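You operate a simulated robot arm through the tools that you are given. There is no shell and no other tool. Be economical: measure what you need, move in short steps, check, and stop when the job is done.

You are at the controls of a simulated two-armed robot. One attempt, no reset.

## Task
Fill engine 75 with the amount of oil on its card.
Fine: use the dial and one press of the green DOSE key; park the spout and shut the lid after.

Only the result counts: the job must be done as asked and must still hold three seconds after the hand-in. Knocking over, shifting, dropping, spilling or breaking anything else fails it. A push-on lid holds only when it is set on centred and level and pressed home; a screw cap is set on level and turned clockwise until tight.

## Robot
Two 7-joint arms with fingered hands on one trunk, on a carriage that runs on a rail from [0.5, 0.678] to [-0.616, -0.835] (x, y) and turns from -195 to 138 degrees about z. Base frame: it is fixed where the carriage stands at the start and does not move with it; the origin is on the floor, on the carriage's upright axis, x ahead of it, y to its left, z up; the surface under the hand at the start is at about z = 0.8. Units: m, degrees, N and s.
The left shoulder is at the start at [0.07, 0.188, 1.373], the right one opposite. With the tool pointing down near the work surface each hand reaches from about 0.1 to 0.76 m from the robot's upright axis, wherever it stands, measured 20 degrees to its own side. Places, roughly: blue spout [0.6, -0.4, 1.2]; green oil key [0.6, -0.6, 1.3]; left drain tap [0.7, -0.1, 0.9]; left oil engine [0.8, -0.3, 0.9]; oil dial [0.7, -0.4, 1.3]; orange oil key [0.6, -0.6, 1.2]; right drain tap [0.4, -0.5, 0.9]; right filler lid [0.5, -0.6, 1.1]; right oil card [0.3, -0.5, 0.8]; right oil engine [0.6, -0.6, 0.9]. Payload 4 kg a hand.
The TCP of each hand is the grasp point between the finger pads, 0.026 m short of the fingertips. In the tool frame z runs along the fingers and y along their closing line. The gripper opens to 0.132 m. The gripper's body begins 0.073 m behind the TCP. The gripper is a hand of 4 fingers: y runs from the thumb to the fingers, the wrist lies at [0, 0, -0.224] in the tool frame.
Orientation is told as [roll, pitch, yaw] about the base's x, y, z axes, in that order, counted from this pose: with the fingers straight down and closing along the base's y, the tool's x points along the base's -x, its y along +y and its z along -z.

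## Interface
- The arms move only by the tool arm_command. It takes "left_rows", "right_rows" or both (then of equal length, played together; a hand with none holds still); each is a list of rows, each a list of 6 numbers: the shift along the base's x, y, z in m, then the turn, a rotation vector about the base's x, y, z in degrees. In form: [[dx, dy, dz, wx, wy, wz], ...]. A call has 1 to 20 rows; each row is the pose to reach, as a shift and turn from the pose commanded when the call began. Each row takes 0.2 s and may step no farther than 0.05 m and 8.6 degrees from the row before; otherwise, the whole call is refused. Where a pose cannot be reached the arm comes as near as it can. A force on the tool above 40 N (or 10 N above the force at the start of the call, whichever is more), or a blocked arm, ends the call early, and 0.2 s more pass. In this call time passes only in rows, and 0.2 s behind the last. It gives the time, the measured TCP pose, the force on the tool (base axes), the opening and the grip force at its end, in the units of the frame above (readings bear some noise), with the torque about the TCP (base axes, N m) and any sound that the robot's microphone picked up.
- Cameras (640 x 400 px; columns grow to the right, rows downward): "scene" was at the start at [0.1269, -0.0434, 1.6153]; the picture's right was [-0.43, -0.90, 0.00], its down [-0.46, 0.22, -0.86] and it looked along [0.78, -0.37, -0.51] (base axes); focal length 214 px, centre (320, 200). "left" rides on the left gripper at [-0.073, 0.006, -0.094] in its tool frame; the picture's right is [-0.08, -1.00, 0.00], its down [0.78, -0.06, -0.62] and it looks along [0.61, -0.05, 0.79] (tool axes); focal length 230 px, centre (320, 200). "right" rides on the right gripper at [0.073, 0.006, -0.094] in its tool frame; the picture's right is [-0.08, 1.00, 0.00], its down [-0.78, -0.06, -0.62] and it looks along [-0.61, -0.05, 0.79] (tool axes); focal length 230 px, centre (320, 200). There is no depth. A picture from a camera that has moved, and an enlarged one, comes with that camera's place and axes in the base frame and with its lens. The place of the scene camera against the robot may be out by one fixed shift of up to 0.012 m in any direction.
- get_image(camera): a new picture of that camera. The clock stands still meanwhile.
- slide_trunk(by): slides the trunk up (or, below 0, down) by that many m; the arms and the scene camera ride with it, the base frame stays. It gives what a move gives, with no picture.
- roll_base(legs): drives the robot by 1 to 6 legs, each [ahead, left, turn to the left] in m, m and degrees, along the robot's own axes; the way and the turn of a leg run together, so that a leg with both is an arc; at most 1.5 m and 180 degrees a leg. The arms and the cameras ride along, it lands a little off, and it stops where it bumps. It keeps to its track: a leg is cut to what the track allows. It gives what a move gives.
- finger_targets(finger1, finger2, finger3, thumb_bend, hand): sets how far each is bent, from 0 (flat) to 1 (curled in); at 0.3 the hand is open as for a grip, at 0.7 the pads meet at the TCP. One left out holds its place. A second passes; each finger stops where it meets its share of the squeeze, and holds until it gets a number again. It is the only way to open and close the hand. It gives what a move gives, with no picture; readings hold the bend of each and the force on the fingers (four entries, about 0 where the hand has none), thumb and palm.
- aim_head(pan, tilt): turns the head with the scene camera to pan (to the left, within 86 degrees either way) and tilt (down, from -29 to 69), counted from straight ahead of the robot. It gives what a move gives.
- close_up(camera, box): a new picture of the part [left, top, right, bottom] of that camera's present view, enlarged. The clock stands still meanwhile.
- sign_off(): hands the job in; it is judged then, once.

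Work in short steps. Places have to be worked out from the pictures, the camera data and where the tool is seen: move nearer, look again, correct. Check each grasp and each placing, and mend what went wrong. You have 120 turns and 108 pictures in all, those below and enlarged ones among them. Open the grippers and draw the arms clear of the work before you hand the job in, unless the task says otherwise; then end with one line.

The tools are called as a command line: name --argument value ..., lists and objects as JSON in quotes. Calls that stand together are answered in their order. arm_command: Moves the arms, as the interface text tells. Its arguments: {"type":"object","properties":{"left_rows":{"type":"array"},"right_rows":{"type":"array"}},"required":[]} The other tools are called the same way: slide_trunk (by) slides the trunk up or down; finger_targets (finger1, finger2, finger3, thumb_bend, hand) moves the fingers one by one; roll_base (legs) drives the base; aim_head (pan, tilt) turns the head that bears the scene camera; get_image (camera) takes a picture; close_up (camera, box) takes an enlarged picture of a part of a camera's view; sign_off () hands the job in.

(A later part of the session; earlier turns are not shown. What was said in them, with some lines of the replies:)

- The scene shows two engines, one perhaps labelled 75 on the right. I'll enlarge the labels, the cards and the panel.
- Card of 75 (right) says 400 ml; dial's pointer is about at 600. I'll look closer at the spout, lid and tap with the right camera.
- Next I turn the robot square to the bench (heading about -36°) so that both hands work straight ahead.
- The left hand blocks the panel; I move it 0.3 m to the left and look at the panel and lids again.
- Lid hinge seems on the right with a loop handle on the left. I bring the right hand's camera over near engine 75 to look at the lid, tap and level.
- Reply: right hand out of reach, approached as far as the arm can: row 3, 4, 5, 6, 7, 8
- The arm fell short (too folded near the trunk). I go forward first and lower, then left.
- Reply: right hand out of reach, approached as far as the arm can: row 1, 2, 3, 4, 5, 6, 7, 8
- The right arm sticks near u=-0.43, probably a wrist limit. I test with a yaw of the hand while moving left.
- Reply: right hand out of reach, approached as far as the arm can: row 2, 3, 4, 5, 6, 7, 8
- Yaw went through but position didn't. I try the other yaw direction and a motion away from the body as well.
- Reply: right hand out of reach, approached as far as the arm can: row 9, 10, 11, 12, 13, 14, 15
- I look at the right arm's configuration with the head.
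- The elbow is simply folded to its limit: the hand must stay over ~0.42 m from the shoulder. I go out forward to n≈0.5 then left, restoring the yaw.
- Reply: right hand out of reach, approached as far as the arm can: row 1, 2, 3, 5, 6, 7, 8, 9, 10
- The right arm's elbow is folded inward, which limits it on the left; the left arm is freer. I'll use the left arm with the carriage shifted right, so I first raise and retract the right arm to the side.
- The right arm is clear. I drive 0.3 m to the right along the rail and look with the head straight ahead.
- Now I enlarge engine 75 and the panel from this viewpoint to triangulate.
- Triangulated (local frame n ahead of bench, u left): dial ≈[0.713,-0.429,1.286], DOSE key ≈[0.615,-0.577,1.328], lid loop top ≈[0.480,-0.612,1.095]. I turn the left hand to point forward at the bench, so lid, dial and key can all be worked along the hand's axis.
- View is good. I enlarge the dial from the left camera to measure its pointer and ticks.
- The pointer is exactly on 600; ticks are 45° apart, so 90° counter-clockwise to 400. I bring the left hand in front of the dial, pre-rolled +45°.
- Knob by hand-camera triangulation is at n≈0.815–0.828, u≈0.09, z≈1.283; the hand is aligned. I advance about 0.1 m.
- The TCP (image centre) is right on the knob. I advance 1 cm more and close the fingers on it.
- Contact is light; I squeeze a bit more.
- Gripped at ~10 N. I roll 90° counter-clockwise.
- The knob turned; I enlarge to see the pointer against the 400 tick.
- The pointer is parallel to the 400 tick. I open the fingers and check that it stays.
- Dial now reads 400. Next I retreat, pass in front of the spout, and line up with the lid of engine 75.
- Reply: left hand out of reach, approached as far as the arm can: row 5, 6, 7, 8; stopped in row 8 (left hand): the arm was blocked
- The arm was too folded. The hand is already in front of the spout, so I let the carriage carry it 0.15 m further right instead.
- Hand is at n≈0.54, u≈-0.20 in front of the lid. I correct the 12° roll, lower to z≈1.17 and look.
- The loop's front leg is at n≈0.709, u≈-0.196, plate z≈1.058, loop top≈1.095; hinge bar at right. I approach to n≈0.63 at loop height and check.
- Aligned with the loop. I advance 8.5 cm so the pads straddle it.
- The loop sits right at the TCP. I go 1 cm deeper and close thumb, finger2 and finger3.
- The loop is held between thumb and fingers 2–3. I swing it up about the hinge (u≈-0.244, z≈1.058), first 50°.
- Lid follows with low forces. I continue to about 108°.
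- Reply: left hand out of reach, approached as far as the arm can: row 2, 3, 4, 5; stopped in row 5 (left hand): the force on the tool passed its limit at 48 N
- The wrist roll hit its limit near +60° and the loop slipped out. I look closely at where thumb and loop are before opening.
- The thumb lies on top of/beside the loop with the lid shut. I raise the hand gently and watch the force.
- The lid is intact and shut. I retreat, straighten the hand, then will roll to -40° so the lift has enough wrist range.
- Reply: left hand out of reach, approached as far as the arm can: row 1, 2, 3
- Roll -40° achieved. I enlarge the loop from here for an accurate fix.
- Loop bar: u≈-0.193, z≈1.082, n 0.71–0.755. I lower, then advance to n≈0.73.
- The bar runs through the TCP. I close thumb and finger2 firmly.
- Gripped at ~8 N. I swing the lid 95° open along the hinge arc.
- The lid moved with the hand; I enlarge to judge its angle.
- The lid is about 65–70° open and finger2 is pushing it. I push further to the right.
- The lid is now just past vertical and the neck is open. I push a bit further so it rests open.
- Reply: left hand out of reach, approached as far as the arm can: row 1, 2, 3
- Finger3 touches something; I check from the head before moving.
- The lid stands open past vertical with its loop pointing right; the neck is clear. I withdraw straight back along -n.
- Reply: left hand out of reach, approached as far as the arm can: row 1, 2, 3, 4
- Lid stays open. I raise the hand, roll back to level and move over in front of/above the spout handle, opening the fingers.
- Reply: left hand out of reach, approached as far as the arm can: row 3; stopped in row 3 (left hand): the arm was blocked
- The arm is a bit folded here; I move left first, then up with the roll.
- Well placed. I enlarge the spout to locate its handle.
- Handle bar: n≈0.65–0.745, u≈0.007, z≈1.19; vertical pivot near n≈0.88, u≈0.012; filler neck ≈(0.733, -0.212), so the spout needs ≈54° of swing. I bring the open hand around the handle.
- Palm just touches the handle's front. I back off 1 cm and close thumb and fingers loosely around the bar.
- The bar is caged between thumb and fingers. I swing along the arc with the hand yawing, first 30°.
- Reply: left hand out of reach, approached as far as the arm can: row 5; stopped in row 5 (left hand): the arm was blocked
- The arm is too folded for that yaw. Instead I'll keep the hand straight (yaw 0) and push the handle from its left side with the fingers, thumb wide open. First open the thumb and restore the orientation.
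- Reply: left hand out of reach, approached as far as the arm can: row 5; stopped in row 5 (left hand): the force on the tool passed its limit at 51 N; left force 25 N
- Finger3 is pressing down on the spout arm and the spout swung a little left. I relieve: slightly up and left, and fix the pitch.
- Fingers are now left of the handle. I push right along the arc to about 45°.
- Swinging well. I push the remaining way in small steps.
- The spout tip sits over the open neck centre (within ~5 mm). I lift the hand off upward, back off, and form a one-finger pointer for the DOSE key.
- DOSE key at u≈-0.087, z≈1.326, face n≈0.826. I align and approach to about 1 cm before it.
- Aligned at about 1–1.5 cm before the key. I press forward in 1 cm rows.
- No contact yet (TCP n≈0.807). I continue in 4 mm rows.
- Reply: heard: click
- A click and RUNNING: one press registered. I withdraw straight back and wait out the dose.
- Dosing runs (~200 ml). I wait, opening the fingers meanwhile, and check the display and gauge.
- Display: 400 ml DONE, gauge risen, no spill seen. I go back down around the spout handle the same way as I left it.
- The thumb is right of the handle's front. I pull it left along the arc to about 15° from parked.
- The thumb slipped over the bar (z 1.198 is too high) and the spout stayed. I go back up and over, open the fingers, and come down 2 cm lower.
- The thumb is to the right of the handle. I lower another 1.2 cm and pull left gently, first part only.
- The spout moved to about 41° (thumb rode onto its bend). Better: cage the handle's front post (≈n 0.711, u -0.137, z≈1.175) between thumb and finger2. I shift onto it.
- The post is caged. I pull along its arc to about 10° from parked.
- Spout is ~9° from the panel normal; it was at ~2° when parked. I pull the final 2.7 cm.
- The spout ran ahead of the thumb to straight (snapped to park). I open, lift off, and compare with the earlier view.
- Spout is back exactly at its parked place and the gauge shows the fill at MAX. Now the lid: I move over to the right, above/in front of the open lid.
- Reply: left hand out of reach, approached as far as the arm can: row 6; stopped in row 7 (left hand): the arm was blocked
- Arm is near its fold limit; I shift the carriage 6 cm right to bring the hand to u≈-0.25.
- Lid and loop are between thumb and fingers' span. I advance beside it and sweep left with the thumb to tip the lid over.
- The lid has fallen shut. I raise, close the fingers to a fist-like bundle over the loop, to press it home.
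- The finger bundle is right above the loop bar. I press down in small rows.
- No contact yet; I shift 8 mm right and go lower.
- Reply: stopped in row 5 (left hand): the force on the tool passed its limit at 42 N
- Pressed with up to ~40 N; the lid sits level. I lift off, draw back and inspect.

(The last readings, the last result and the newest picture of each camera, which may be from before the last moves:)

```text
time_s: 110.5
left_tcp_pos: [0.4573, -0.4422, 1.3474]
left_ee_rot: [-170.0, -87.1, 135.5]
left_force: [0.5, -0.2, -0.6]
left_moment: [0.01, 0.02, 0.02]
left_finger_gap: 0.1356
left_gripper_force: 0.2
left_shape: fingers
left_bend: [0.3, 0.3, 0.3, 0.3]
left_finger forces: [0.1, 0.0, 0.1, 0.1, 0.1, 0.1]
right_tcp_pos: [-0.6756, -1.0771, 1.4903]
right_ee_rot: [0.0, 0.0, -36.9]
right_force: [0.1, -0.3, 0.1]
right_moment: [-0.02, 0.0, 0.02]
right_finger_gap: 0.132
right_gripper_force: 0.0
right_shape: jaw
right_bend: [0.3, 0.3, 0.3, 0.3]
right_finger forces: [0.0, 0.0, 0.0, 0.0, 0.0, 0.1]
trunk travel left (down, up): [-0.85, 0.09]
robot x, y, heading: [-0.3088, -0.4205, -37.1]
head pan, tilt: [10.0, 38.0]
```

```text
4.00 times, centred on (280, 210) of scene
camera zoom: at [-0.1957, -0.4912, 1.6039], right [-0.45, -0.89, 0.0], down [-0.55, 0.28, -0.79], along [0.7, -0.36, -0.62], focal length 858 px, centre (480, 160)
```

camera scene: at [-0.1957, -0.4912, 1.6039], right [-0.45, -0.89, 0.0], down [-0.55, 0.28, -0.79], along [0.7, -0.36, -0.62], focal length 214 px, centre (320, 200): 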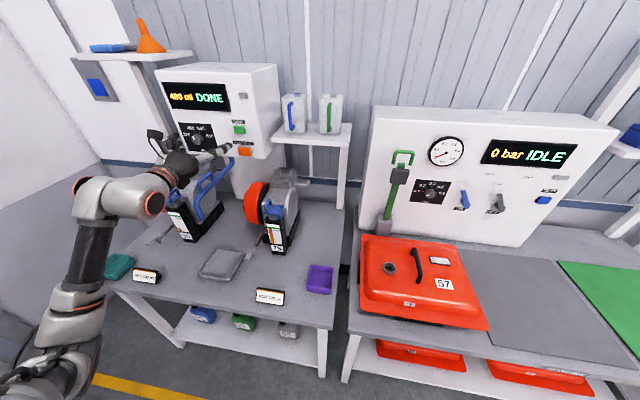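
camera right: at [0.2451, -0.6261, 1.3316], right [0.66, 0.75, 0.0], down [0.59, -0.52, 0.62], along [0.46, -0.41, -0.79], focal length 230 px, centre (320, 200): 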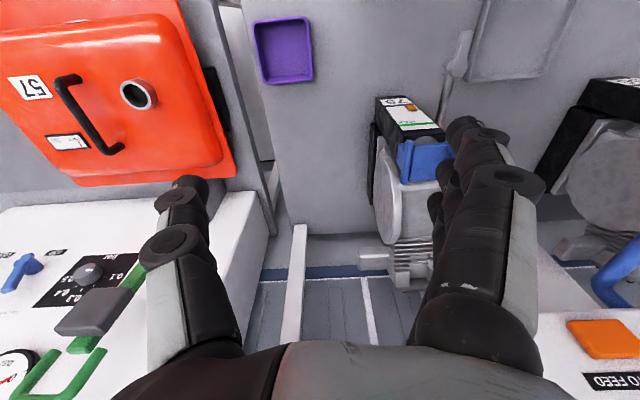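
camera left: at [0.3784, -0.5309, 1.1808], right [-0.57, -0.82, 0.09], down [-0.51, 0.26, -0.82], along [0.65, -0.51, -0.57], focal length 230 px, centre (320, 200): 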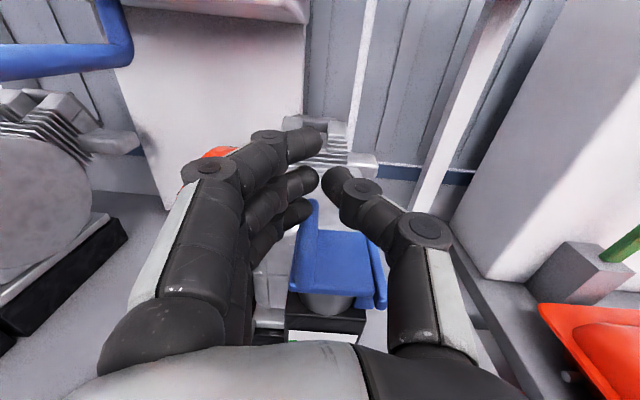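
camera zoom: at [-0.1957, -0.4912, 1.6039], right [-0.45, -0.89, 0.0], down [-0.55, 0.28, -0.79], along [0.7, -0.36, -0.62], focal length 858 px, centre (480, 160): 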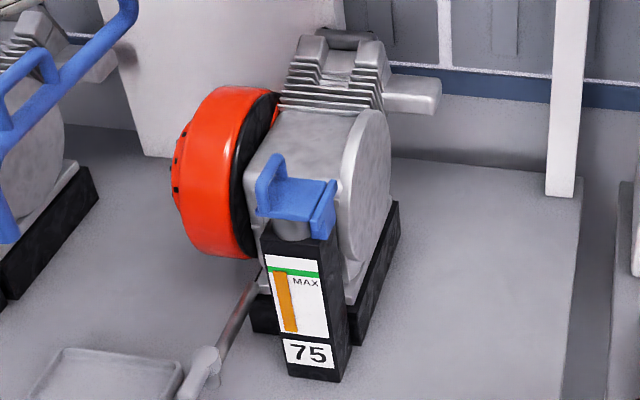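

Lid shut, gauge at MAX and steady, spout parked, display 400 ml DONE, bench dry. I draw the left hand up and clear before handing in.

arm_command --left_rows '[[0.015, 0.03, 0.03, 0, 0, 0], [0.03, 0.06, 0.06, 0, 0, 0], [0.04, 0.1, 0.09, 0, 0, 0], [0.04, 0.14, 0.11, 0, 0, 0], [0.03, 0.17, 0.12, 0, 0, 0]]'

close_up --camera "scene" --box '[130, 50, 330, 260]'

```text
refused: row 3 steps farther than a row can; nothing moved
```

```text
1.90 times, centred on (230, 155) of scene
camera zoom: at [-0.1957, -0.4912, 1.6039], right [-0.45, -0.89, 0.0], down [-0.55, 0.28, -0.79], along [0.7, -0.36, -0.62], focal length 408 px, centre (491, 286)
```

zoom: 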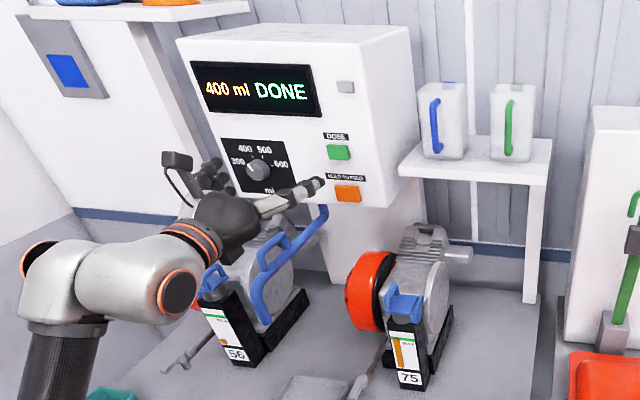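

The row step was too long; I repeat with smaller steps.

arm_command --left_rows '[[0.01, 0.025, 0.025, 0, 0, 0], [0.015, 0.05, 0.05, 0, 0, 0], [0.015, 0.08, 0.075, 0, 0, 0], [0.01, 0.11, 0.1, 0, 0, 0], [0.0, 0.14, 0.12, 0, 0, 0]]'

get_image --camera "scene"

```text
time_s: 111.7
left_tcp_pos: [0.456, -0.3021, 1.4678]
left_ee_rot: [-169.8, -87.1, 135.4]
left_force: [-0.1, 0.2, -0.2]
left_moment: [-0.01, 0.01, 0.01]
left_finger_gap: 0.1357
left_gripper_force: 0.0
left_shape: fingers
left_bend: [0.3, 0.3, 0.3, 0.3]
left_finger forces: [0.0, 0.0, 0.0, 0.0, 0.1, 0.0]
right_tcp_pos: [-0.6778, -1.0758, 1.4913]
right_ee_rot: [-0.1, -0.1, -36.9]
right_force: [0.6, 0.3, 0.4]
right_moment: [0.02, -0.01, -0.01]
right_finger_gap: 0.1322
right_gripper_force: 0.0
right_shape: jaw
right_bend: [0.3, 0.3, 0.3, 0.3]
right_finger forces: [0.0, 0.0, 0.0, 0.0, 0.0, 0.1]
trunk travel left (down, up): [-0.85, 0.09]
robot x, y, heading: [-0.3128, -0.4171, -37.2]
head pan, tilt: [10.0, 38.0]
```

```text
5 pictures are left
camera scene: at [-0.1962, -0.4899, 1.604], right [-0.45, -0.89, 0.0], down [-0.55, 0.28, -0.79], along [0.7, -0.36, -0.62], focal length 214 px, centre (320, 200)
```

scene: 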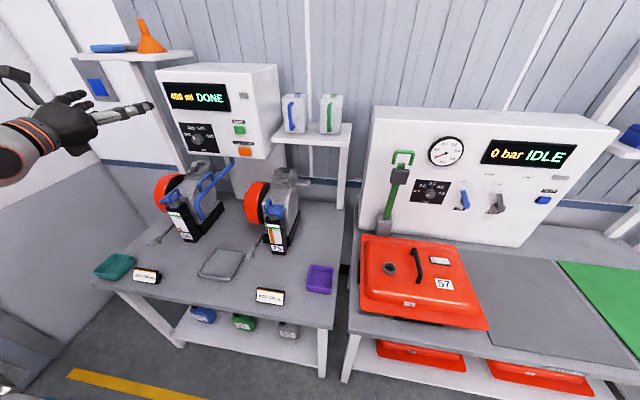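

Everything is in place and the hands are clear; I hand in.

sign_off

```text
The job is handed in.
```

Engine 75 got the 400 ml on its card, set on the dial and dosed with one press of the green key (display: "400 ml DONE"); I saw no spill, the spout is parked and the lid is pressed shut.
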